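You operate a simulated robot arm through the tools that you are given. There is no shell and no other tool.

Carry out the task below with a simulated robot arm. There is one attempt and no reset: what you move stays moved.

Task
Put things in order on the top of the long steel table. At the end: the yellow dough lump from the top of the long steel table stands where the knobbed cream block stood; the brown filling lump from the top of the long steel table is on the white mould plate (marked "P2"); the knobbed cream block from the top of the long steel table stands on top of the blue rolled belt (roll); the red brush is in the white tub (marked "REJECTS"); whatever was shut is shut again. Leave all else as you found it, and nothing knocked over. Set down upright: red brush.

The check looks at the end state, three seconds after you hand in, the way a careful person would. Anything else that was tipped, shoved, dropped, spilled or broken makes it a failure.

Robot
A 6-joint arm with a two-finger parallel gripper, fixed in place. Base frame: the origin is on the floor under the middle of its stand, x ahead of it, y to its left, z up; the work surface is at about z = 83. Readings come in cm, rad, newtons and seconds.
With the tool pointing down near the work surface it reaches from about 24 to 64 cm from the base axis. Its first joint turns from -1.152 to 1.152 rad. Payload 2.7 kg.
The tool frame sits at the grasp point between the pads (the TCP): z along the fingers, y along the line on which they close. The tips reach 2.3 cm beyond it. The gripper opens to 9.4 cm. The fingers are 3.8 cm wide and 1 cm thick; the gripper's body (5.4 by 9.6 cm) begins 3.9 cm behind the TCP.
Orientation is told as [roll, pitch, yaw] about the base's x, y, z axes, in that order, counted from this pose: with the fingers straight down and closing along the base's y, the tool's x points along the base's -x, its y along +y and its z along -z.

Tools
- The arm moves only by the tool apply_moves. Its argument "targets" is one flat list of numbers, 7 for each row, row after row: the shift along the tool's x, y, z in cm, then the turn, a rotation vector about the tool's x, y, z in rad, then the finger opening in cm, from 0 to 9.4. In form: [dx, dy, dz, wx, wy, wz, grip, dx, dy, dz, wx, wy, wz, grip, ...]. A call has 1 to 20 rows; each row shifts and turns the commanded pose from where the row before left it, along the tool's axes as they then stand. Rows are played at 5 a second. More than 5 cm and 0.15 rad between two rows, or a gripper value outside its range, and nothing of the call is played. A pose out of reach is approached as far as the arm can. The call stops where the force on the tool passes 40 N (or 10 N more than at its start, if that is more) or the arm is blocked; 0.2 s more then pass. Each finger travels about 4.5 cm/s and halts on what it meets, pressing with about 32 N; the grip force reading is that of the motor and also rises with nothing between the fingers. The clock runs only during rows and for 0.2 s after the last one: add rows that do not move to give the fingers time. The reply holds the time, the measured pose of the TCP, the force on the tool along the base axes, the opening and the grip force, in the units named above and with some noise, with the torque about the TCP (base axes, N m) and any sound that the robot's microphone picked up.
- Cameras (640 x 400 px; columns grow to the right, rows downward): "scene" is fixed at [10.66, -45.39, 141.06]; the picture's right is [0.41, -0.91, 0.00], its down [-0.57, -0.26, -0.78] and it looks along [0.71, 0.32, -0.62] (base axes); focal length 231 px, centre (320, 200). "wrist" rides on the gripper at [8.6, 1.6, -7.5] in the tool frame; the picture's right is [-0.18, 0.98, 0.00], its down [-0.58, -0.11, -0.81] and it looks along [-0.79, -0.15, 0.59] (tool axes); focal length 243 px, centre (320, 200).
- get_image(camera): a new picture of that camera. It takes no simulated time.
- locate(camera, pixels): for up to 12 pixels [column, row] of the newest picture of that camera ("zoom" is the newest enlarged one), the place [x, y, z] in the base frame of the surface seen there, good to about 0.2 cm, but the place of the scene camera against the robot may be out by one fixed shift of up to 2.5 cm in any direction. It takes no simulated time.
- enlarge(camera, box): a new picture of the part [left, top, right, bottom] of that camera's present view, enlarged. It takes no simulated time.
- sign_off(): hands the job in; it is judged then, once.

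Unless the task says otherwise, let go and move clear before handing in.

The tools are called after "Call:" as name(argument=value, ...) on one line, values as JSON. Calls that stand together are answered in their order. apply_moves: Moves the arm, as the interface text tells. Its arguments: {"type":"object","properties":{"targets":{"type":"array","items":{"type":"number"}}},"required":["targets"]} The other tools are called the same way: get_image (camera) takes a picture; locate (camera, pixels) gives the place of the surface under pixels of a picture; enlarge (camera, box) takes an enlarged picture of a part of a camera's view; sign_off () hands the job in.

At the start:

```text
time_s: 0.0
position: [33.96, -9.56, 123.57]
orientation: [-0.001, -0.002, -0.001]
force: [0.3, 0.6, 0.8]
wrist_torque: [0.01, 0.0, 0.02]
opening: 9.41
finger_force: 0.1
```

scene: 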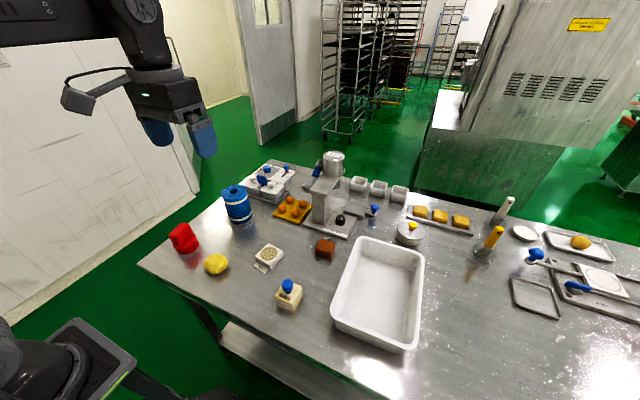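
wrist: 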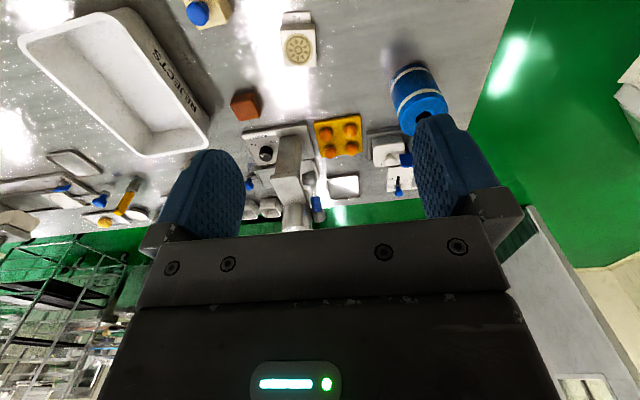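

The scene shows the blue roll near (237,203), a yellow lump at (216,264), a knobbed cream block at (288,294), a brown lump at (325,248), and the REJECTS tub at (378,292). I don't yet see the red brush for sure, so I will enlarge parts of the view first.

Call:
enlarge(camera="scene", box=[140, 150, 340, 320])

Call:
enlarge(camera="scene", box=[240, 140, 420, 260])

Call:
enlarge(camera="scene", box=[390, 180, 640, 330])

Call:
enlarge(camera="wrist", box=[180, 0, 460, 240])

```text
2.35 times, centred on (240, 235) of scene
```

zoom: 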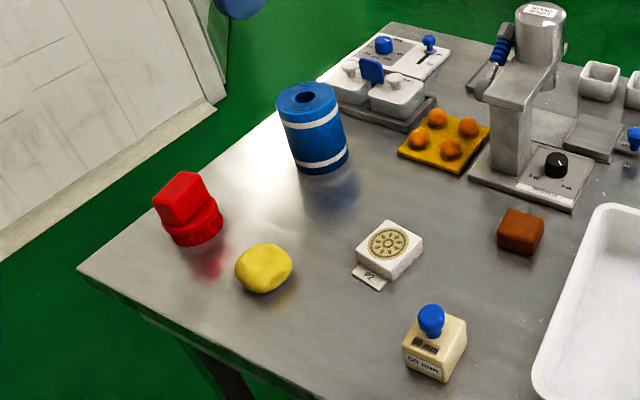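

```text
3.33 times, centred on (330, 200) of scene
```

zoom: 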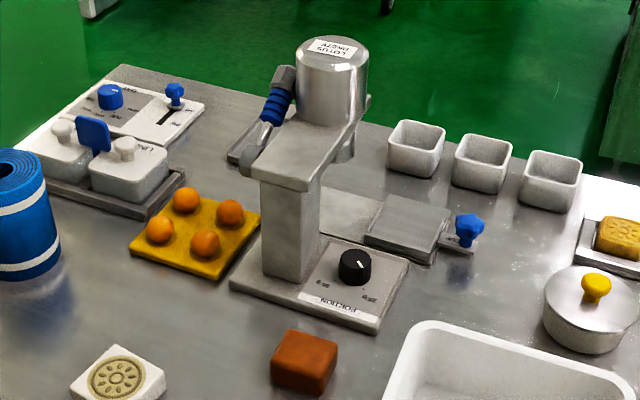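

```text
2.56 times, centred on (515, 255) of scene
```

zoom: 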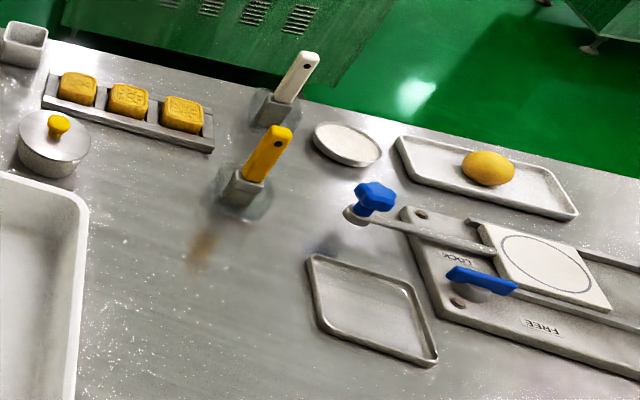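

```text
1.67 times, centred on (320, 120) of wrist
```

zoom: 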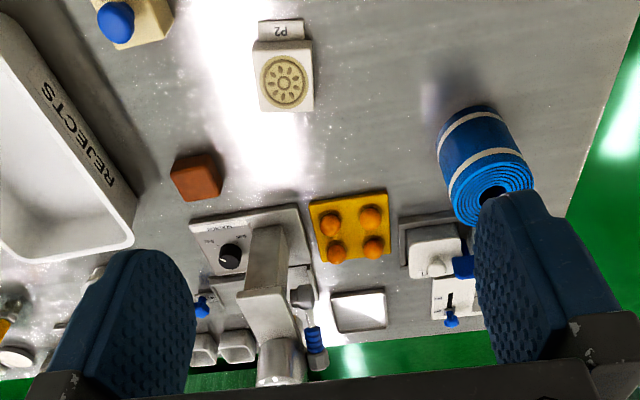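

The red object at (183,240) looks like a block over a round base and may be the brush. I'll look at it and the lidded boxes more closely.

Call:
enlarge(camera="scene", box=[155, 210, 245, 285])

Call:
enlarge(camera="scene", box=[235, 150, 315, 210])

Call:
enlarge(camera="scene", box=[240, 235, 350, 320])

Call:
enlarge(camera="scene", box=[320, 225, 440, 360])

Call:
enlarge(camera="scene", box=[300, 145, 390, 240])

```text
5.33 times, centred on (200, 248) of scene
```

zoom: 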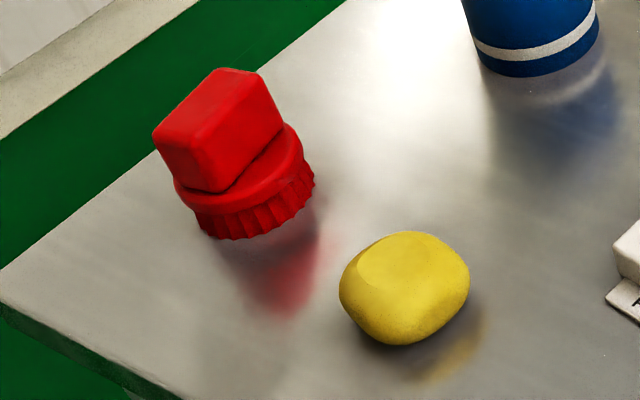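

```text
6.67 times, centred on (275, 180) of scene
```

zoom: 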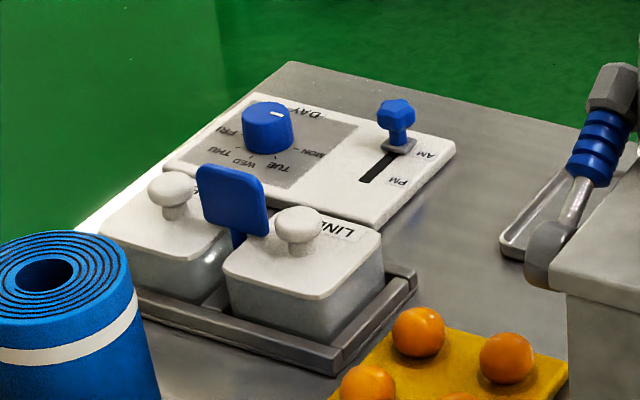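

```text
4.71 times, centred on (295, 278) of scene
```

zoom: 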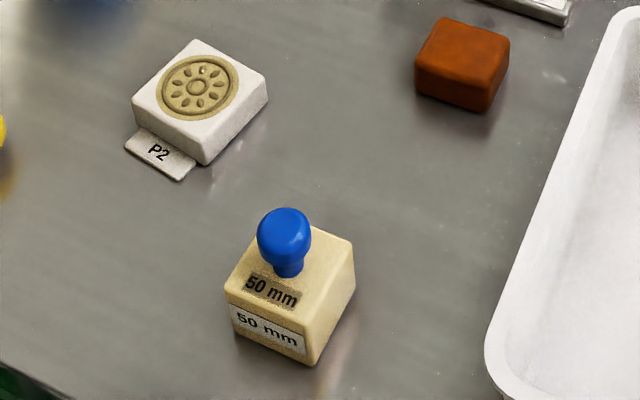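

```text
2.96 times, centred on (380, 292) of scene
```

zoom: 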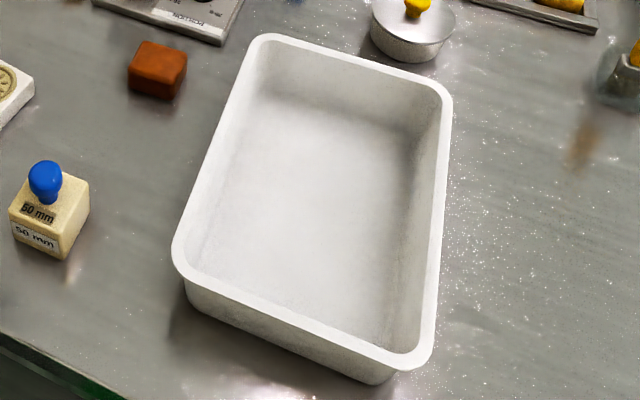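

```text
4.21 times, centred on (345, 192) of scene
```

zoom: 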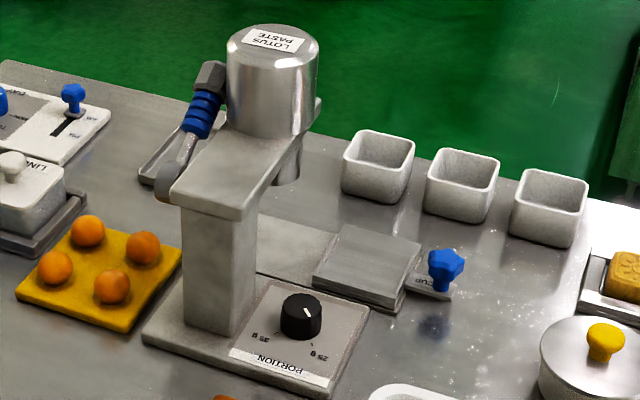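

The red piece is a block handle over a fluted, bristle-like skirt, and it is the only red object, so it must be the brush. I'll locate the main objects with both cameras to find the scene camera's shift.

Call:
get_image(camera="wrist")

Call:
get_image(camera="scene")

Call:
locate(camera="wrist", pixels=[[299, 48], [245, 100], [340, 126], [270, 100], [198, 12], [130, 90], [292, 14], [280, 60], [315, 62], [317, 34], [283, 36], [265, 153]])

Call:
locate(camera="scene", pixels=[[268, 254], [326, 243], [237, 190], [340, 218], [288, 286], [184, 232], [216, 262], [290, 296], [378, 285], [250, 240], [300, 260], [235, 250]])

```text
taken
```

wrist: 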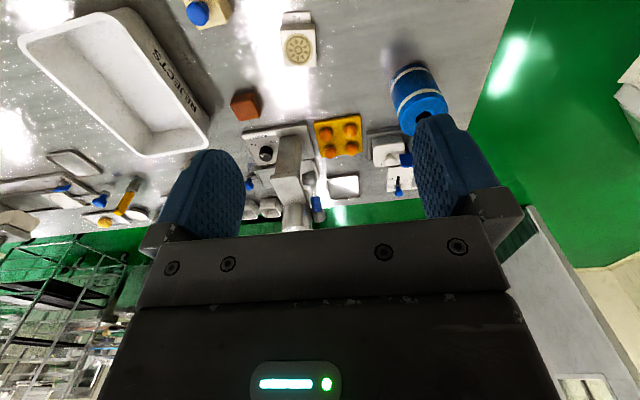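

```text
taken
```

scene: 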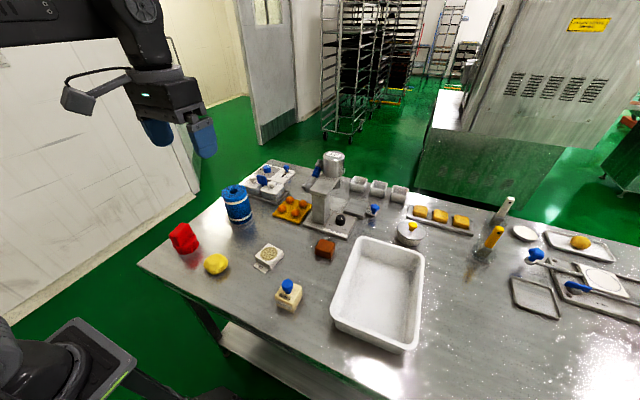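

```text
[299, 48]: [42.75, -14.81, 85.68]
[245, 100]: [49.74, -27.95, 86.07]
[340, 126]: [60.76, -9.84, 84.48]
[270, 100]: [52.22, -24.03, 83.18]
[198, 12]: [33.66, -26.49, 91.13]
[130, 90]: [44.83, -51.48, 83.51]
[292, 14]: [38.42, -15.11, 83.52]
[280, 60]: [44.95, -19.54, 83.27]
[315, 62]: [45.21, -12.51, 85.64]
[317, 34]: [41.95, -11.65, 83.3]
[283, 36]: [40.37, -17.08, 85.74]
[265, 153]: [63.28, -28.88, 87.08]
```

```text
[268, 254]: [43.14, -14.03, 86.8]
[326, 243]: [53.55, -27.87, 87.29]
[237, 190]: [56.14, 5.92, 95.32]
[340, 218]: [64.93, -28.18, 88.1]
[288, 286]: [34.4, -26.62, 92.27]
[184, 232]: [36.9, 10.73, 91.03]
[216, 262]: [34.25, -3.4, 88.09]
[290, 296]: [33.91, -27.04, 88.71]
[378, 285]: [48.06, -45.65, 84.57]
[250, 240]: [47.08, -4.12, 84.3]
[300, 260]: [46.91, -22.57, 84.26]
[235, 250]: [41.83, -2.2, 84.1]
```

The table reads z≈83.25 in the wrist camera and about 84.2 in the scene camera, so the scene is roughly 1 cm too high. I'll hover above the cream block near (33.7,-26.5) to measure it closely.

Call:
apply_moves(targets=[0.08, -2.83, 3.6, 0, 0, 0, 9.4, 0.08, -2.83, 3.6, 0, 0, 0, 9.4, 0.08, -2.83, 3.6, 0, 0, 0, 9.4, 0.08, -2.83, 3.6, 0, 0, 0, 9.4, 0.08, -2.83, 3.6, 0, 0, 0, 9.4, 0.08, -2.83, 3.6, 0, 0, 0, 9.4, 0, 0, 0, 0, 0, 0, 9.4])

Call:
get_image(camera="wrist")

Call:
locate(camera="scene", pixels=[[332, 315], [405, 350], [424, 255], [360, 238], [340, 322], [378, 290], [231, 187], [244, 187], [237, 219], [175, 228], [193, 232], [190, 250]])

```text
time_s: 1.6
position: [33.5, -26.66, 101.99]
orientation: [0.0, -0.002, 0.002]
force: [0.1, 0.0, -0.1]
wrist_torque: [-0.02, 0.02, 0.01]
opening: 9.4
finger_force: 0.1
```

```text
taken
```

wrist: 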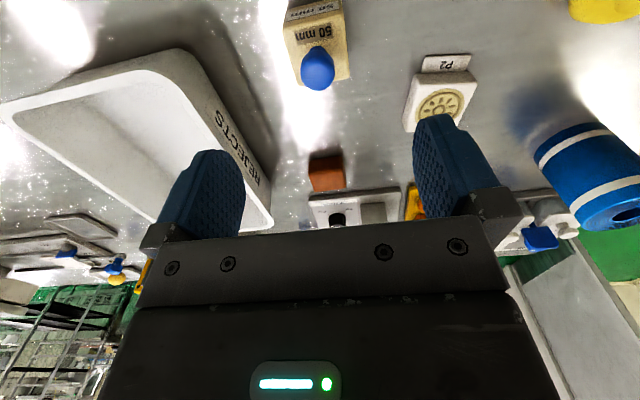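

```text
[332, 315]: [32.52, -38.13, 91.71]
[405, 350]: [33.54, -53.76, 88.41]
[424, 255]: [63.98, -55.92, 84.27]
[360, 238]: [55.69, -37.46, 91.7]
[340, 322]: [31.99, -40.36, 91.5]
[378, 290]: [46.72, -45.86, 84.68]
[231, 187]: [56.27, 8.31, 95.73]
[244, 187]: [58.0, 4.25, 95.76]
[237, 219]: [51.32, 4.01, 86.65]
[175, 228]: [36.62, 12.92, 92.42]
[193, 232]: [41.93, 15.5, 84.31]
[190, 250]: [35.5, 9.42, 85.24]
```

The block is visible at (317,45) in the wrist view, with its knob at (317,70). I'll enlarge that area to get its faces and orientation.

Call:
enlarge(camera="wrist", box=[250, 0, 390, 100])

```text
4.00 times, centred on (320, 50) of wrist
```

zoom: 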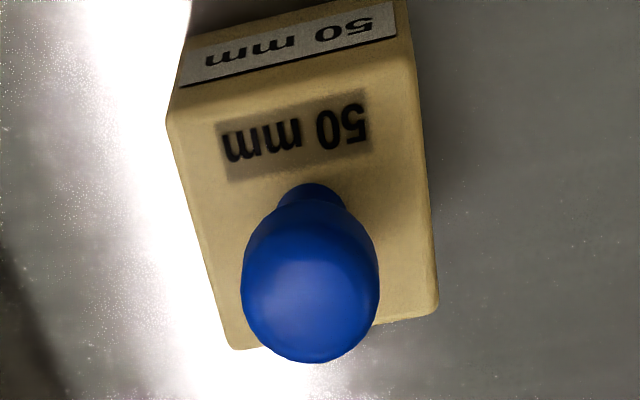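

Call:
locate(camera="zoom", pixels=[[175, 122], [404, 68], [432, 300], [235, 342], [310, 280], [310, 345], [250, 290], [372, 290], [315, 190], [190, 60], [405, 30], [380, 150]])

```text
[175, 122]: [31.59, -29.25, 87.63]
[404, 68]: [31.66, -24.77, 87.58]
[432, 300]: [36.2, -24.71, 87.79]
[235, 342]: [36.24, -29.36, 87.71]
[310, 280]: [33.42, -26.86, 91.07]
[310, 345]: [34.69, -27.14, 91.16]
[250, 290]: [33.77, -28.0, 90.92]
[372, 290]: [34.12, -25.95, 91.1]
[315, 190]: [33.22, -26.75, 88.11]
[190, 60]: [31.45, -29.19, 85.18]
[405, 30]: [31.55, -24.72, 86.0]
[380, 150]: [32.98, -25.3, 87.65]
```

The block is axis-aligned, its top at z=87.7, centred at about (33.93,-27.02), with the knob top near 91.4. Before grasping it I'll fly over to view the blue roll and measure its top.

Call:
apply_moves(targets=[-1.81, 3.83, -1.0, 0, 0, 0, 9.4, -1.81, 3.83, -1.0, 0, 0, 0, 9.4, -1.81, 3.83, -1.0, 0, 0, 0, 9.4, -1.81, 3.83, -1.0, 0, 0, 0, 9.4, -1.81, 3.83, -1.0, 0, 0, 0, 9.4, -1.81, 3.83, -1.0, 0, 0, 0, 9.4, -1.81, 3.83, -1.0, 0, 0, 0, 9.4, -1.81, 3.83, -1.0, 0, 0, 0, 9.4, 0, 0, 0, 0, 0, 0, 9.4])

Call:
get_image(camera="wrist")

```text
time_s: 3.6
position: [47.99, 4.15, 109.86]
orientation: [-0.001, -0.002, -0.001]
force: [0.6, 0.5, 0.1]
wrist_torque: [0.0, 0.0, 0.01]
opening: 9.4
finger_force: 0.0
```

```text
taken
```

wrist: 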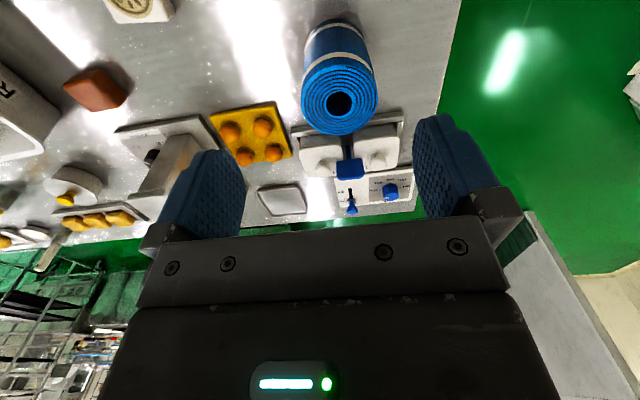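

Call:
enlarge(camera="wrist", box=[270, 10, 430, 150])

Call:
locate(camera="wrist", pixels=[[302, 93], [376, 92], [339, 60], [339, 133], [330, 80], [355, 120], [97, 88], [70, 92], [120, 100], [100, 70], [140, 5], [400, 60]])

```text
2.86 times, centred on (350, 80) of wrist
```

zoom: 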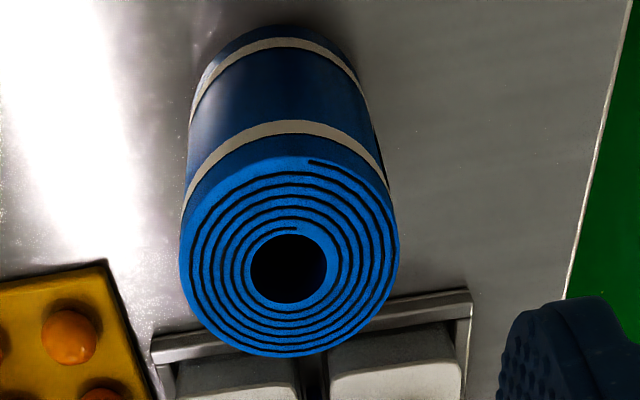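

```text
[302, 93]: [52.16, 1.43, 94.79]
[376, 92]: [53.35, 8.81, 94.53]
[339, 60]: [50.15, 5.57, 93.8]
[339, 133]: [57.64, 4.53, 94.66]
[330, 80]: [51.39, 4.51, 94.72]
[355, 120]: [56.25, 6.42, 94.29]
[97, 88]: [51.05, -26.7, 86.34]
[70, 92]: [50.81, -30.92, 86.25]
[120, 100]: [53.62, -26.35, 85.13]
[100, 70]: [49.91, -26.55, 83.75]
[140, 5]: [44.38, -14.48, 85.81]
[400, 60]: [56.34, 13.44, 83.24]
```

Call:
locate(camera="zoom", pixels=[[184, 255], [395, 250], [290, 162], [290, 350], [215, 190], [365, 190], [215, 325], [365, 325], [256, 268], [322, 268], [290, 236], [290, 302]])

```text
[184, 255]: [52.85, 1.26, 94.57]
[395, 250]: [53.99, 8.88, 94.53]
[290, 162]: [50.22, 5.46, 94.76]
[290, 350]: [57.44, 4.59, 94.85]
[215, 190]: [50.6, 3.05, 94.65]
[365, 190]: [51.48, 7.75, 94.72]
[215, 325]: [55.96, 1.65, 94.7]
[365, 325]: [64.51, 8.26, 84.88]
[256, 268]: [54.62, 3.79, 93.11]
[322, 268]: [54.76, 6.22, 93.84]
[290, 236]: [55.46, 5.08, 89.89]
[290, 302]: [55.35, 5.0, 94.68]
```

The roll top is at z≈94.7, centred near (53.8,5.0), with a radius of about 3.75. I'll return to hover directly over the cream block.

Call:
apply_moves(targets=[1.754, -3.89, 1.246, 0, 0, 0, 9.4, 1.754, -3.89, 1.246, 0, 0, 0, 9.4, 1.754, -3.89, 1.246, 0, 0, 0, 9.4, 1.754, -3.89, 1.246, 0, 0, 0, 9.4, 1.754, -3.89, 1.246, 0, 0, 0, 9.4, 1.754, -3.89, 1.246, 0, 0, 0, 9.4, 1.754, -3.89, 1.246, 0, 0, 0, 9.4, 1.754, -3.89, 1.246, 0, 0, 0, 9.4, 0, 0, 0, 0, 0, 0, 9.4])

Call:
enlarge(camera="wrist", box=[240, 0, 400, 110])

```text
time_s: 5.6
position: [33.95, -27.14, 99.85]
orientation: [-0.001, -0.001, -0.001]
force: [-0.3, 0.4, 1.4]
wrist_torque: [-0.02, -0.01, 0.02]
opening: 9.39
finger_force: 0.2
```

```text
3.64 times, centred on (320, 55) of wrist
```

zoom: 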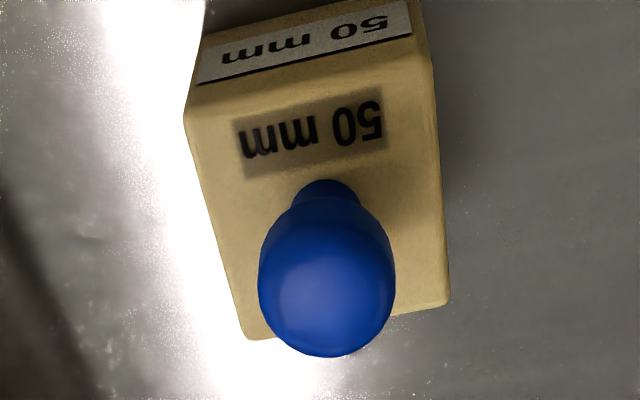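

Call:
locate(camera="zoom", pixels=[[192, 115], [424, 65], [444, 295], [247, 332], [328, 290], [328, 345], [262, 275], [390, 270], [326, 185], [218, 230], [436, 180], [310, 95]])

```text
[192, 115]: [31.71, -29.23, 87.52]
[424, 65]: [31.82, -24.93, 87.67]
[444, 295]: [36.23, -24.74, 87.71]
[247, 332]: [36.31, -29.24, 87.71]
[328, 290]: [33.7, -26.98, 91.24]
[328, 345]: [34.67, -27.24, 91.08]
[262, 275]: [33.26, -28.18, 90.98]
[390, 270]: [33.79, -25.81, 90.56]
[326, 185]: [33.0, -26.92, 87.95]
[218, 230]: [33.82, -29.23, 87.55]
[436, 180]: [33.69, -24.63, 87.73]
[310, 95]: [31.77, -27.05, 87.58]
```

The TCP is centred over the block at (34.0,-27.0), and the faces are aligned with the fingers. I'll descend to z≈88.1 and close.

Call:
apply_moves(targets=[0, 0, 3, 0, 0, 0, 9.4, 0, 0, 3, 0, 0, 0, 9.4, 0, 0, 3, 0, 0, 0, 9.4, 0, 0, 2, 0, 0, 0, 9.4, 0, 0, 0.9, 0, 0, 0, 9.4, 0, 0, 0, 0, 0, 0, 9.4])

Call:
get_image(camera="wrist")

Call:
enlarge(camera="scene", box=[230, 200, 370, 340])

```text
time_s: 7.0
position: [34.11, -27.09, 88.14]
orientation: [-0.002, -0.001, -0.001]
force: [0.2, -0.3, -0.5]
wrist_torque: [0.03, 0.0, -0.03]
opening: 9.42
finger_force: 0.0
```

```text
taken
```

wrist: 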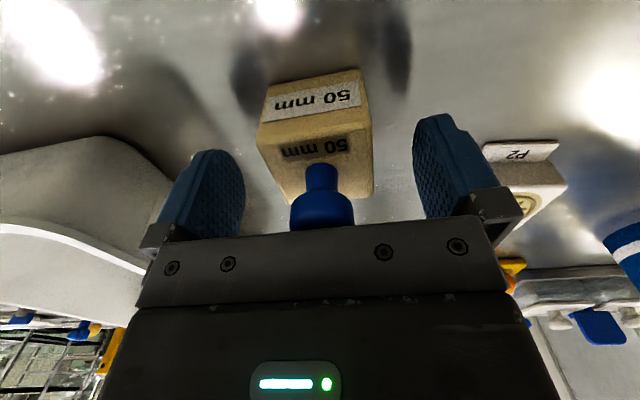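

```text
2.86 times, centred on (300, 270) of scene
```

zoom: 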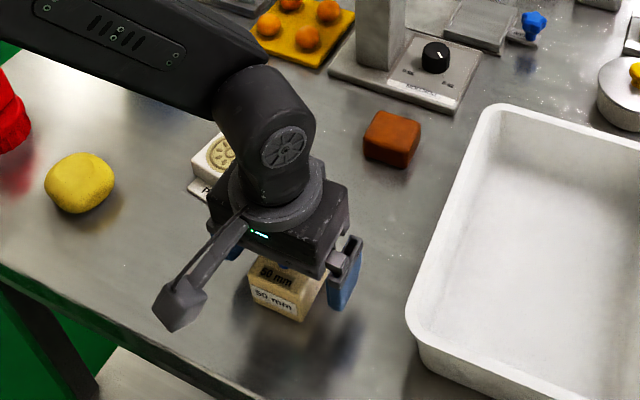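

The block sits between the fingers with no contact force (wrist view, block at (318,130)). I'll close the fingers and wait.

Call:
apply_moves(targets=[0, 0, 0, 0, 0, 0, 5.5, 0, 0, 0, 0, 0, 0, 4.0, 0, 0, 0, 0, 0, 0, 3.0, 0, 0, 0, 0, 0, 0, 3.0, 0, 0, 0, 0, 0, 0, 3.0])

```text
time_s: 8.2
position: [34.01, -27.09, 88.1]
orientation: [-0.002, -0.002, 0.0]
force: [-0.4, 0.4, 0.1]
wrist_torque: [0.03, 0.0, 0.01]
opening: 4.97
finger_force: 32.5
```

The grip holds at 4.97 cm with 32.5 N. I'll lift straight up.

Call:
apply_moves(targets=[0, 0, -0.5, 0, 0, 0, 3.0, 0, 0, -1.5, 0, 0, 0, 3.0, 0, 0, -3, 0, 0, 0, 3.0, 0, 0, -4, 0, 0, 0, 3.0, 0, 0, -4, 0, 0, 0, 3.0, 0, 0, -3, 0, 0, 0, 3.0, 0, 0, 0, 0, 0, 0, 3.0])

Call:
get_image(camera="wrist")

```text
time_s: 9.8
position: [34.06, -27.11, 104.05]
orientation: [-0.002, -0.001, 0.0]
force: [-0.3, 0.5, -0.7]
wrist_torque: [0.01, -0.03, -0.03]
opening: 4.98
finger_force: 32.6
```

```text
taken
```

wrist: 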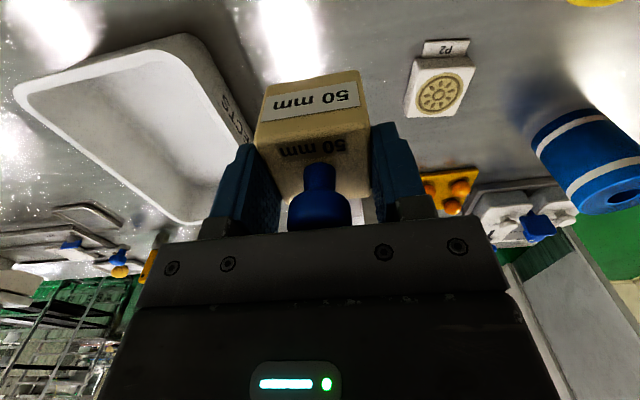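

The block is held level and clear. I'll carry it at z≈104 to above the roll centre (53.8,5.0).

Call:
apply_moves(targets=[-1.0, 1.6, 0, 0, 0, 0, 3.0, -1.977, 3.21, 0, 0, 0, 0, 3.0, -1.977, 3.21, 0, 0, 0, 0, 3.0, -1.977, 3.21, 0, 0, 0, 0, 3.0, -1.977, 3.21, 0, 0, 0, 0, 3.0, -1.977, 3.21, 0, 0, 0, 0, 3.0, -1.977, 3.21, 0, 0, 0, 0, 3.0, -1.977, 3.21, 0, 0, 0, 0, 3.0, -1.977, 3.21, 0, 0, 0, 0, 3.0, -1.977, 3.21, 0, 0, 0, 0, 3.0, -0.977, 1.61, 0, 0, 0, 0, 3.0, 0, 0, 0, 0, 0, 0, 3.0])

Call:
get_image(camera="wrist")

Call:
enlarge(camera="scene", box=[180, 120, 320, 240])

```text
time_s: 12.4
position: [53.82, 5.03, 103.93]
orientation: [-0.003, 0.001, 0.001]
force: [-0.1, -0.5, -1.9]
wrist_torque: [-0.03, 0.01, 0.02]
opening: 4.91
finger_force: 32.7
```

```text
taken
```

wrist: 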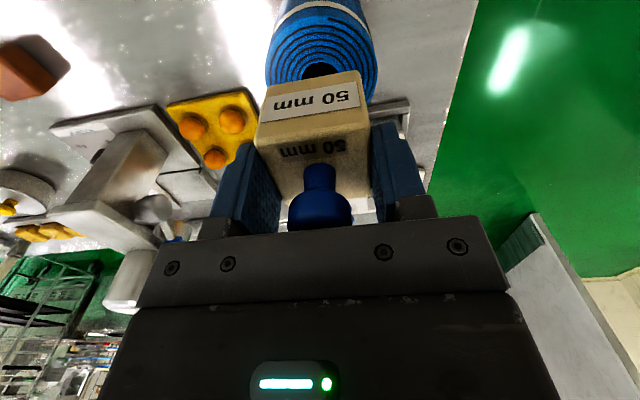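

```text
3.33 times, centred on (250, 180) of scene
```

zoom: 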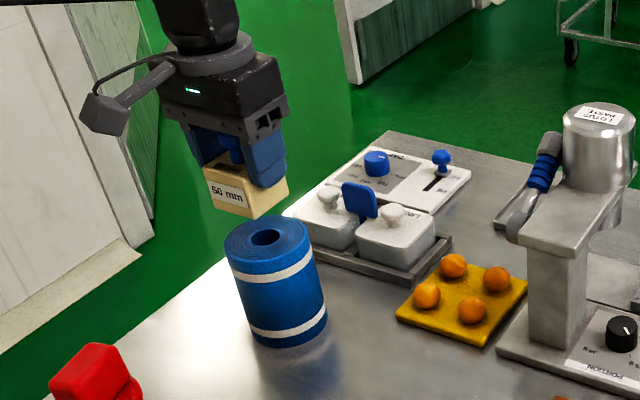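

The block is directly over the roll in both views. I'll lower it close to the expected contact at TCP z≈99.55.

Call:
apply_moves(targets=[0, 0, 1.5, 0, 0, 0, 3.0, 0, 0, 1.5, 0, 0, 0, 3.0, 0, 0, 0.7, 0, 0, 0, 3.0, 0, 0, 0.3, 0, 0, 0, 3.0, 0, 0, 0, 0, 0, 0, 3.0])

Call:
enlarge(camera="scene", box=[200, 150, 280, 230])

```text
time_s: 13.6
position: [53.8, 4.99, 99.91]
orientation: [-0.002, -0.002, 0.0]
force: [-0.5, 0.4, -1.8]
wrist_torque: [-0.02, 0.02, 0.05]
opening: 4.92
finger_force: 31.8
```

```text
5.00 times, centred on (240, 190) of scene
```

zoom: 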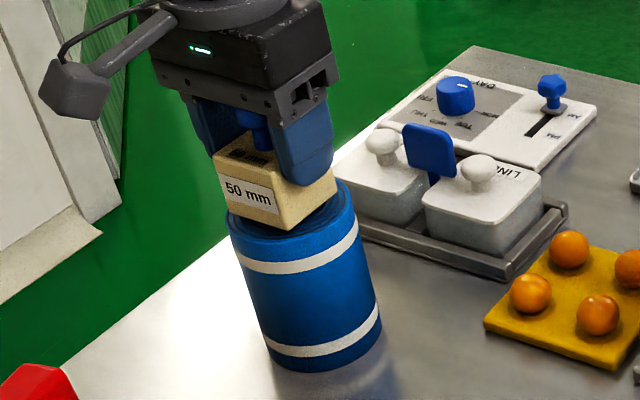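

The block is just above the roll with no contact yet (force ≈ -1.8 N, roughly the held weight). I'll lower in small steps.

Call:
apply_moves(targets=[0, 0, 0.1, 0, 0, 0, 3.0, 0, 0, 0.1, 0, 0, 0, 3.0, 0, 0, 0, 0, 0, 0, 3.0])

```text
time_s: 14.4
position: [53.85, 5.06, 99.9]
orientation: [-0.001, 0.0, 0.001]
force: [-0.1, 0.4, -1.4]
wrist_torque: [0.01, 0.0, -0.02]
opening: 4.95
finger_force: 31.8
```

Call:
apply_moves(targets=[0, 0, 0.1, 0, 0, 0, 3.0, 0, 0, 0, 0, 0, 0, 3.0])

```text
time_s: 15.0
position: [53.8, 5.06, 99.84]
orientation: [-0.001, -0.003, -0.001]
force: [0.4, -0.2, -1.3]
wrist_torque: [0.03, -0.01, 0.0]
opening: 4.95
finger_force: 32.2
```

No contact force has built up yet at z≈99.84. I'll continue down in 0.1 cm steps.

Call:
apply_moves(targets=[0, 0, 0.1, 0, 0, 0, 3.0, 0, 0, 0.1, 0, 0, 0, 3.0, 0, 0, 0, 0, 0, 0, 3.0])

```text
time_s: 15.8
position: [53.87, 4.99, 99.55]
orientation: [-0.002, -0.003, 0.0]
force: [-0.8, 0.1, 4.3]
wrist_torque: [0.01, 0.15, -0.02]
opening: 4.96
finger_force: 32.0
```

The force has risen to +4.3 N, so the block rests on the roll. I'll open the fingers gently.

Call:
apply_moves(targets=[0, 0, 0, 0, 0, 0, 4.9, 0, 0, 0, 0, 0, 0, 5.2, 0, 0, 0, 0, 0, 0, 6.0, 0, 0, 0, 0, 0, 0, 7.5, 0, 0, 0, 0, 0, 0, 9.4, 0, 0, 0, 0, 0, 0, 9.4])

Call:
get_image(camera="wrist")

Call:
enlarge(camera="scene", box=[200, 150, 280, 230])

```text
time_s: 17.2
position: [53.77, 4.97, 99.48]
orientation: [-0.001, -0.003, -0.001]
force: [0.1, 0.7, 0.0]
wrist_torque: [-0.02, -0.06, 0.0]
opening: 9.4
finger_force: 0.0
```

```text
taken
```

wrist: 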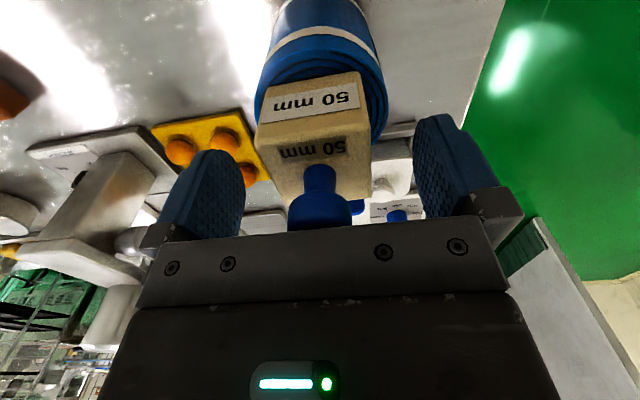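

```text
5.00 times, centred on (240, 190) of scene
```

zoom: 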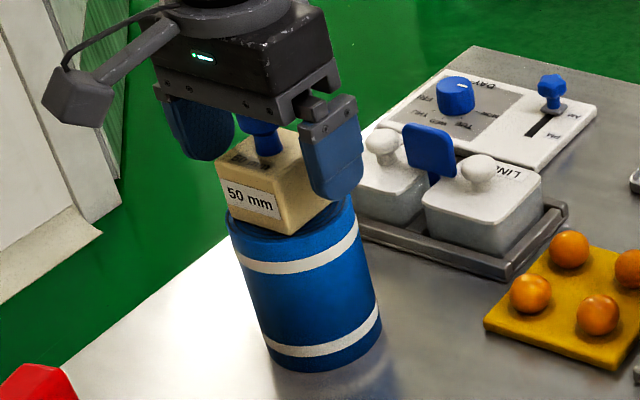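

The block stands squarely on the roll and the fingers are clear. I'll rise straight up, then move to hover over the yellow lump near (33.6,-4).

Call:
apply_moves(targets=[0, 0, -1, 0, 0, 0, 9.4, 0, 0, -2, 0, 0, 0, 9.4, 0, 0, -3, 0, 0, 0, 9.4, 0, 0, -4, 0, 0, 0, 9.4, 4, -1.8, 0, 0, 0, 0, 9.4, 4, -1.8, 0, 0, 0, 0, 9.4, 3.1, -1.35, 2.6, 0, 0, 0, 9.4, 3.1, -1.35, 2.6, 0, 0, 0, 9.4, 3.1, -1.35, 2.6, 0, 0, 0, 9.4, 3.0, -1.35, 2.7, 0, 0, 0, 9.4, 0, 0, 0, 0, 0, 0, 9.4])

Call:
get_image(camera="wrist")

Call:
get_image(camera="scene")

```text
time_s: 19.6
position: [33.62, -4.09, 99.13]
orientation: [-0.001, -0.002, 0.0]
force: [0.5, -0.2, -0.1]
wrist_torque: [-0.06, -0.03, 0.01]
opening: 9.38
finger_force: 0.0
```

```text
taken
```

wrist: 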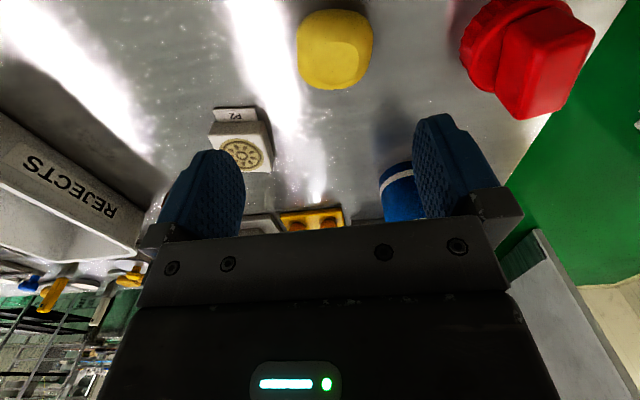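

```text
taken
```

scene: 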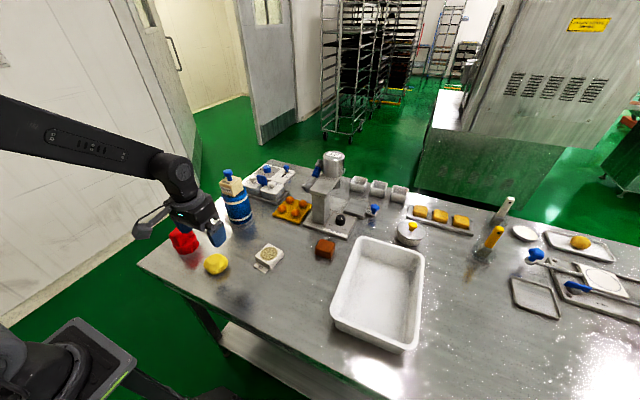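

The cream block stands on the roll at (232,185) in the scene. In the wrist view the yellow lump is at (335,48) and the brush at (530,55); I'll enlarge both.

Call:
enlarge(camera="wrist", box=[260, 0, 420, 100])

Call:
locate(camera="zoom", pixels=[[160, 150], [440, 180], [300, 45], [260, 340], [340, 110], [300, 200], [340, 280], [230, 200], [400, 240], [200, 80], [410, 80], [200, 280]])

Call:
locate(camera="wrist", pixels=[[500, 70], [538, 20], [592, 40], [560, 70], [500, 100], [462, 52], [480, 20], [475, 90], [515, 40], [550, 110], [545, 0], [555, 40]])

```text
4.00 times, centred on (340, 50) of wrist
```

zoom: 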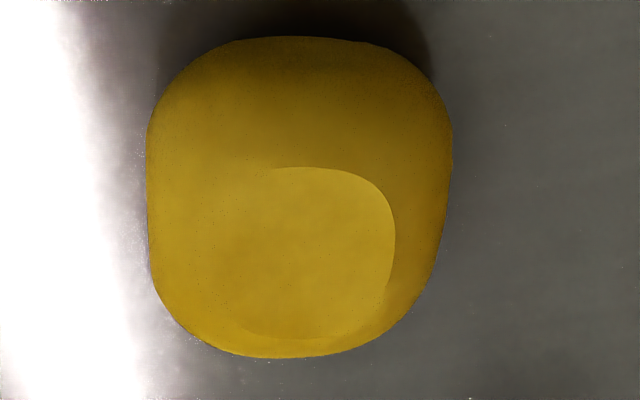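

```text
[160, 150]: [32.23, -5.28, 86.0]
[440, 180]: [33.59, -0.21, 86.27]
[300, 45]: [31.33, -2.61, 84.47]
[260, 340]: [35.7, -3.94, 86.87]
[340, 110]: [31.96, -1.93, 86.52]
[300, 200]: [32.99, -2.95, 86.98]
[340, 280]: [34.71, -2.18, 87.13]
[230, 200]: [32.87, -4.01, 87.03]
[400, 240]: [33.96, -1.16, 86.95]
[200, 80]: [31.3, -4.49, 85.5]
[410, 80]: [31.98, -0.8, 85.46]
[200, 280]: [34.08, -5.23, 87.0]
```

```text
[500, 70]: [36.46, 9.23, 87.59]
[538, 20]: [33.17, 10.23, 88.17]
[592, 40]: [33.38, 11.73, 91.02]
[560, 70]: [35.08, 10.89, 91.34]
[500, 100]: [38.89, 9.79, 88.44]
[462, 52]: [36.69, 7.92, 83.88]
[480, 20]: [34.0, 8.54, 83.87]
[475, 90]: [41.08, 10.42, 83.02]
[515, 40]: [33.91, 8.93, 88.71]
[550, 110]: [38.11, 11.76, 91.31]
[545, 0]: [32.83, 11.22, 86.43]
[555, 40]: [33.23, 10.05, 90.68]
```

The lump spans about y -5.4..-0.1 and x 31.2..36.2, with its top at z≈87.1. I'll centre over (33.7,-2.8) and look again.

Call:
apply_moves(targets=[-0.1, 1.25, 1.5, 0, 0, 0, 9.4, 0, 0, 1.5, 0, 0, 0, 9.4, 0, 0, 0, 0, 0, 0, 9.4])

Call:
enlarge(camera="wrist", box=[240, 0, 400, 120])

Call:
get_image(camera="wrist")

```text
time_s: 20.4
position: [33.73, -2.72, 96.02]
orientation: [-0.001, -0.003, 0.001]
force: [-0.4, 0.3, 0.4]
wrist_torque: [-0.01, 0.01, 0.01]
opening: 9.39
finger_force: 0.1
```

```text
3.33 times, centred on (320, 60) of wrist
```

zoom: 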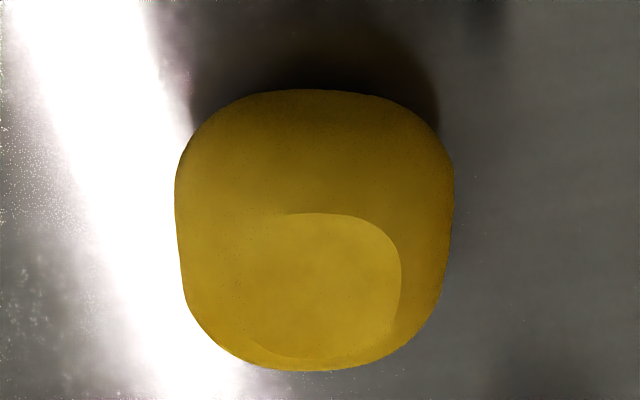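

```text
taken
```

wrist: 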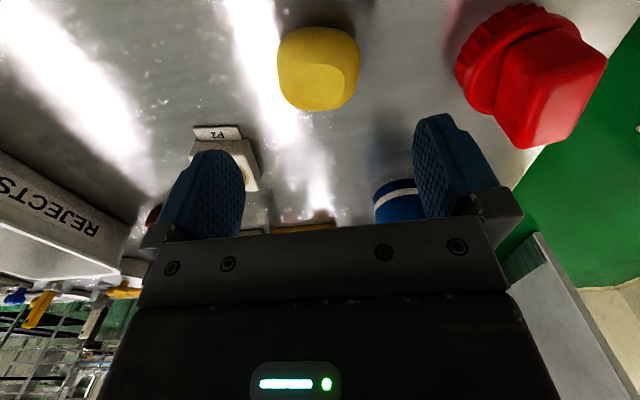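

Call:
locate(camera="zoom", pixels=[[178, 180], [186, 270], [450, 160], [446, 250], [310, 92], [300, 366], [330, 250], [250, 250], [380, 250], [330, 320], [200, 310], [440, 300]])

```text
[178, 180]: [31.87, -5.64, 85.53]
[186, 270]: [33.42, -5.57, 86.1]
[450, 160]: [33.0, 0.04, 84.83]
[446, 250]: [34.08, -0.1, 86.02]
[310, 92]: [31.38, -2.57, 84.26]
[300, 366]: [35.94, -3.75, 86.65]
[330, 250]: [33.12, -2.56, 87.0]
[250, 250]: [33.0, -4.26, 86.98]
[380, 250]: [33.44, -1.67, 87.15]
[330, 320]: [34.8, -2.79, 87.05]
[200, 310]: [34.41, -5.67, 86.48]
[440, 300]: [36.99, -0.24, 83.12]
```

The lump's centre is about (33.7,-2.8), already between the fingers. I'll descend to z≈86 and close.

Call:
apply_moves(targets=[0, 0, 3, 0, 0, 0, 9.4, 0, 0, 3, 0, 0, 0, 9.4, 0, 0, 2.5, 0, 0, 0, 9.4, 0, 0, 1.5, 0, 0, 0, 9.4, 0, 0, 0, 0, 0, 0, 9.4, 0, 0, 0, 0, 0, 0, 7.0, 0, 0, 0, 0, 0, 0, 6.0, 0, 0, 0, 0, 0, 0, 5.0, 0, 0, 0, 0, 0, 0, 4.0, 0, 0, 0, 0, 0, 0, 4.0])

Call:
get_image(camera="wrist")

```text
time_s: 22.6
position: [33.72, -2.82, 86.05]
orientation: [-0.002, -0.001, 0.001]
force: [0.4, -0.5, 0.9]
wrist_torque: [-0.01, 0.01, -0.02]
opening: 6.32
finger_force: 32.0
```

```text
taken
```

wrist: 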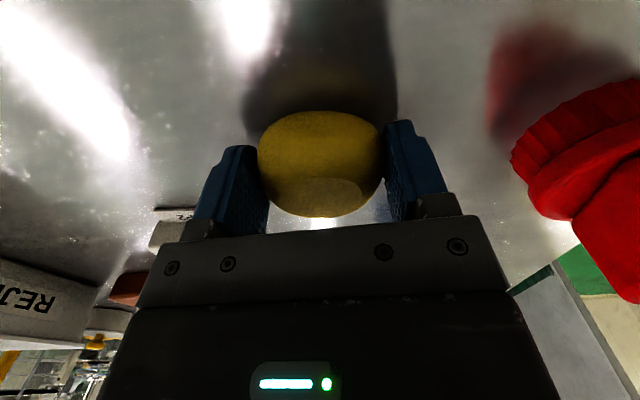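

The lump is gripped at 6.32 cm with 32 N. I'll lift it gently and check for slipping.

Call:
apply_moves(targets=[0, 0, -0.5, 0, 0, 0, 4.0, 0, 0, -1, 0, 0, 0, 4.0, 0, 0, -2, 0, 0, 0, 4.0, 0, 0, -2.5, 0, 0, 0, 4.0, 0, 0, -3, 0, 0, 0, 4.0, 0, 0, -3, 0, 0, 0, 4.0, 0, 0, 0, 0, 0, 0, 4.0])

Call:
get_image(camera="wrist")

```text
time_s: 24.2
position: [33.58, -2.87, 97.98]
orientation: [-0.002, -0.001, -0.002]
force: [0.0, 0.1, -0.8]
wrist_torque: [-0.01, 0.0, -0.04]
opening: 6.29
finger_force: 32.0
```

```text
taken
```

wrist: 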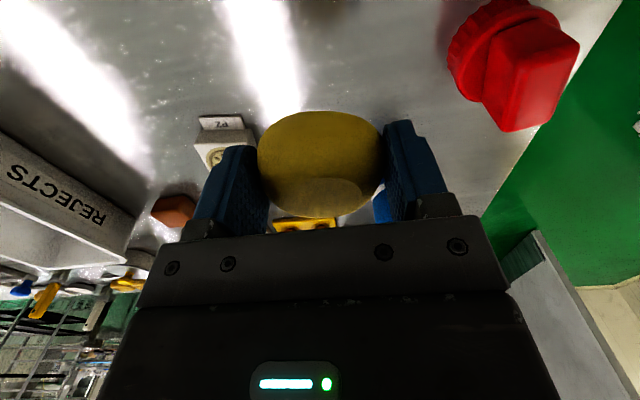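

The lump is held firmly. I'll carry it along -y to above the cream block's old place at (34.0,-27.0).

Call:
apply_moves(targets=[-0.04, -1.5, 0, 0, 0, 0, 4.0, -0.04, -3.0, 0, 0, 0, 0, 4.0, -0.04, -3.3, 0, 0, 0, 0, 4.0, -0.04, -3.3, 0, 0, 0, 0, 4.0, -0.04, -3.3, 0, 0, 0, 0, 4.0, -0.04, -3.3, 0, 0, 0, 0, 4.0, -0.04, -3.0, 0, 0, 0, 0, 4.0, -0.04, -2.0, 0, 0, 0, 0, 4.0, 0, -1.5, 0, 0, 0, 0, 4.0, 0, 0, 0, 0, 0, 0, 4.0])

Call:
get_image(camera="wrist")

Call:
enlarge(camera="scene", box=[220, 200, 380, 340])

```text
time_s: 26.4
position: [34.02, -26.97, 98.14]
orientation: [-0.001, -0.002, -0.002]
force: [0.6, -0.4, -1.3]
wrist_torque: [0.02, 0.01, 0.01]
opening: 6.34
finger_force: 32.0
```

```text
taken
```

wrist: 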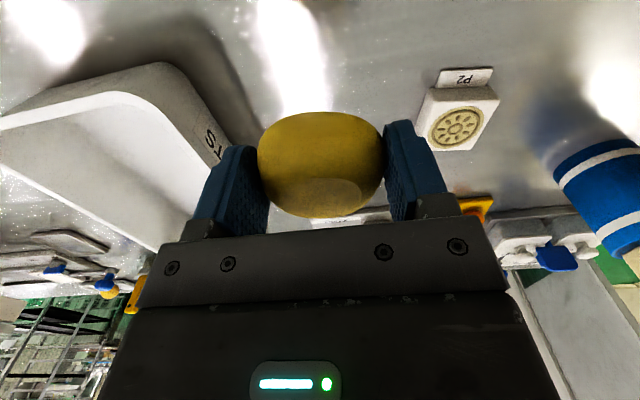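

```text
2.86 times, centred on (300, 270) of scene
```

zoom: 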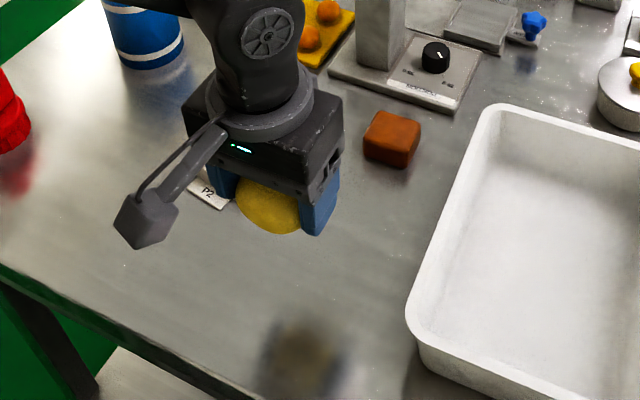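

I'm over the target spot. I'll lower to just above the original grasp height of z≈86.05.

Call:
apply_moves(targets=[0, 0, 3, 0, 0, 0, 4.0, 0, 0, 3, 0, 0, 0, 4.0, 0, 0, 3, 0, 0, 0, 4.0, 0, 0, 2, 0, 0, 0, 4.0, 0, 0, 0.7, 0, 0, 0, 4.0, 0, 0, 0.15, 0, 0, 0, 4.0, 0, 0, 0, 0, 0, 0, 4.0])

```text
time_s: 28.0
position: [33.97, -26.93, 86.17]
orientation: [-0.002, -0.001, 0.001]
force: [-0.8, 0.7, -0.5]
wrist_torque: [0.02, 0.02, -0.01]
opening: 6.3
finger_force: 32.1
```

There's no contact yet at z=86.17. I'll lower another 0.1–0.15 cm and read the force.

Call:
apply_moves(targets=[0, -0.05, 0.1, 0, 0, 0, 4.0, 0, 0, 0.05, 0, 0, 0, 4.0, 0, 0, 0, 0, 0, 0, 4.0])

```text
time_s: 28.8
position: [34.03, -27.06, 86.06]
orientation: [0.0, -0.001, -0.001]
force: [-2.7, 2.7, 8.6]
wrist_torque: [0.12, 0.06, 0.01]
opening: 6.3
finger_force: 32.5
```

Contact is confirmed at 8.6 N. I'll open the fingers slowly.

Call:
apply_moves(targets=[0, 0, 0, 0, 0, 0, 6.3, 0, 0, 0, 0, 0, 0, 6.6, 0, 0, 0, 0, 0, 0, 7.2, 0, 0, 0, 0, 0, 0, 8.3, 0, 0, 0, 0, 0, 0, 9.4, 0, 0, 0, 0, 0, 0, 9.4])

Call:
get_image(camera="wrist")

```text
time_s: 30.2
position: [34.0, -26.96, 86.09]
orientation: [-0.002, -0.001, -0.001]
force: [0.2, -0.2, 1.1]
wrist_torque: [0.04, 0.0, -0.01]
opening: 9.43
finger_force: 0.0
```

```text
taken
```

wrist: 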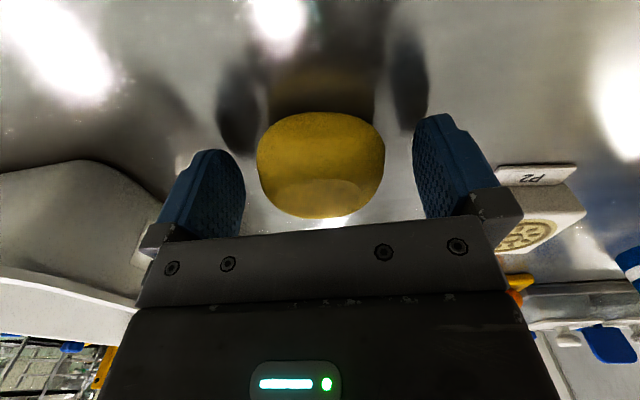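

The lump has been released and stands upright on the block's old spot. I'll rise and move over the brown lump near (50.5,-28.3).

Call:
apply_moves(targets=[0, 0, -1, 0, 0, 0, 9.4, 0, 0, -2, 0, 0, 0, 9.4, 0, 0, -3, 0, 0, 0, 9.4, 0, 0, -4, 0, 0, 0, 9.4, 0, 0, -4, 0, 0, 0, 9.4, -4, -0.35, 0, 0, 0, 0, 9.4, -4, -0.35, 0, 0, 0, 0, 9.4, -4, -0.35, 0, 0, 0, 0, 9.4, -4, -0.3, 0, 0, 0, 0, 9.4, 0, 0, 0, 0, 0, 0, 9.4])

Call:
get_image(camera="wrist")

Call:
get_image(camera="scene")

```text
time_s: 32.4
position: [49.99, -28.39, 100.01]
orientation: [0.001, 0.001, 0.0]
force: [-0.1, 0.4, -0.1]
wrist_torque: [0.0, -0.01, 0.01]
opening: 9.41
finger_force: 0.0
```

```text
taken
```

wrist: 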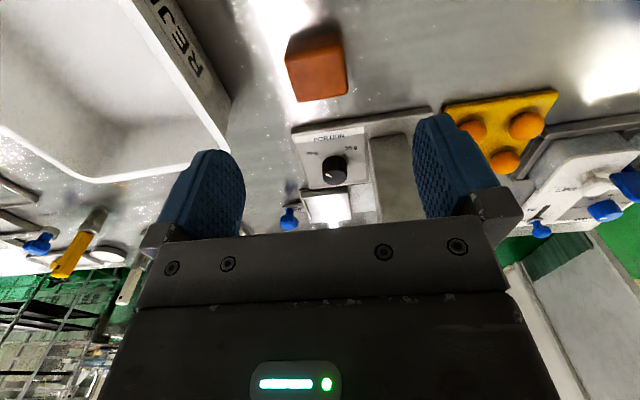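

```text
taken
```

scene: 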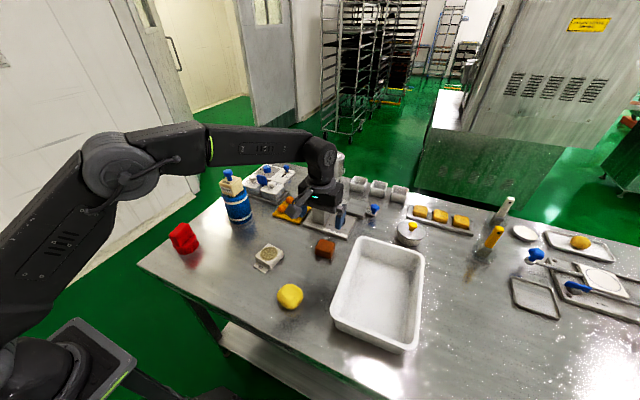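

The brown lump is at (318,65) in the wrist view, with the machine base just behind it. I'll enlarge and locate the lump plus the nearest machine parts.

Call:
enlarge(camera="wrist", box=[240, 0, 440, 140])

Call:
locate(camera="wrist", pixels=[[292, 130], [430, 110], [297, 150], [370, 140], [412, 140], [395, 180], [331, 160], [331, 175], [400, 210], [372, 180], [350, 130], [230, 100]])

Call:
locate(camera="scene", pixels=[[333, 158], [325, 188], [318, 215], [312, 190], [340, 185], [322, 222], [345, 235], [300, 228], [316, 175], [330, 225], [320, 160], [352, 236]])

```text
2.86 times, centred on (340, 70) of wrist
```

zoom: 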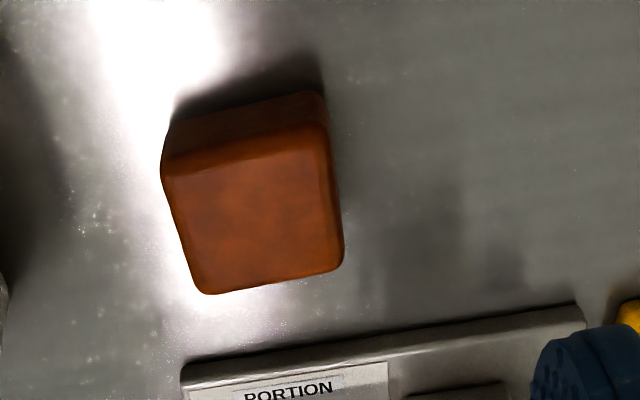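

```text
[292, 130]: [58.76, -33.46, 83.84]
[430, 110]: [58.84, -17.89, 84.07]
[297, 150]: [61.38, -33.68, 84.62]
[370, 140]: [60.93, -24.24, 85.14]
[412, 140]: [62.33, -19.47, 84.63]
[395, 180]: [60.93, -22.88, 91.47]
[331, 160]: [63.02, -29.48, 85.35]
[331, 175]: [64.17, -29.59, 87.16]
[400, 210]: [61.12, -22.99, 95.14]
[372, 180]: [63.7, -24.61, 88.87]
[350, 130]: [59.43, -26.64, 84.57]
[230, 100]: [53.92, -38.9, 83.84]
```

```text
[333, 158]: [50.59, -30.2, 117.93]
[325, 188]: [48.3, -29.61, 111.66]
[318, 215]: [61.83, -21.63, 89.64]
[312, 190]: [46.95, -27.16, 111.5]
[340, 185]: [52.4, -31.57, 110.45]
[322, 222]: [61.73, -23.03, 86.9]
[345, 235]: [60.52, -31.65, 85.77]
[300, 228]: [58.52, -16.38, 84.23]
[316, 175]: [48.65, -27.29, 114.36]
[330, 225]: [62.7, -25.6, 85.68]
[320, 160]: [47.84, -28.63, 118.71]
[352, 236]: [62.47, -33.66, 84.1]
```

Call:
locate(camera="zoom", pixels=[[170, 170], [325, 140], [340, 262], [205, 290], [250, 215], [168, 125], [320, 95], [185, 230], [335, 200], [270, 280], [250, 155], [250, 110]])

```text
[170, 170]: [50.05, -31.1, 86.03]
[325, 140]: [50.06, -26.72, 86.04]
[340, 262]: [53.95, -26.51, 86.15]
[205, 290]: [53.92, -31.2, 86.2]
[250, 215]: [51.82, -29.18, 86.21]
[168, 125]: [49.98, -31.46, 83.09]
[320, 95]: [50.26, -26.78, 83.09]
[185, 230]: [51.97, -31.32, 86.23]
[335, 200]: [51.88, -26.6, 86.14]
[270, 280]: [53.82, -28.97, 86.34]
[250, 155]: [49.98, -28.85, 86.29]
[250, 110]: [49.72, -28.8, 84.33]
```

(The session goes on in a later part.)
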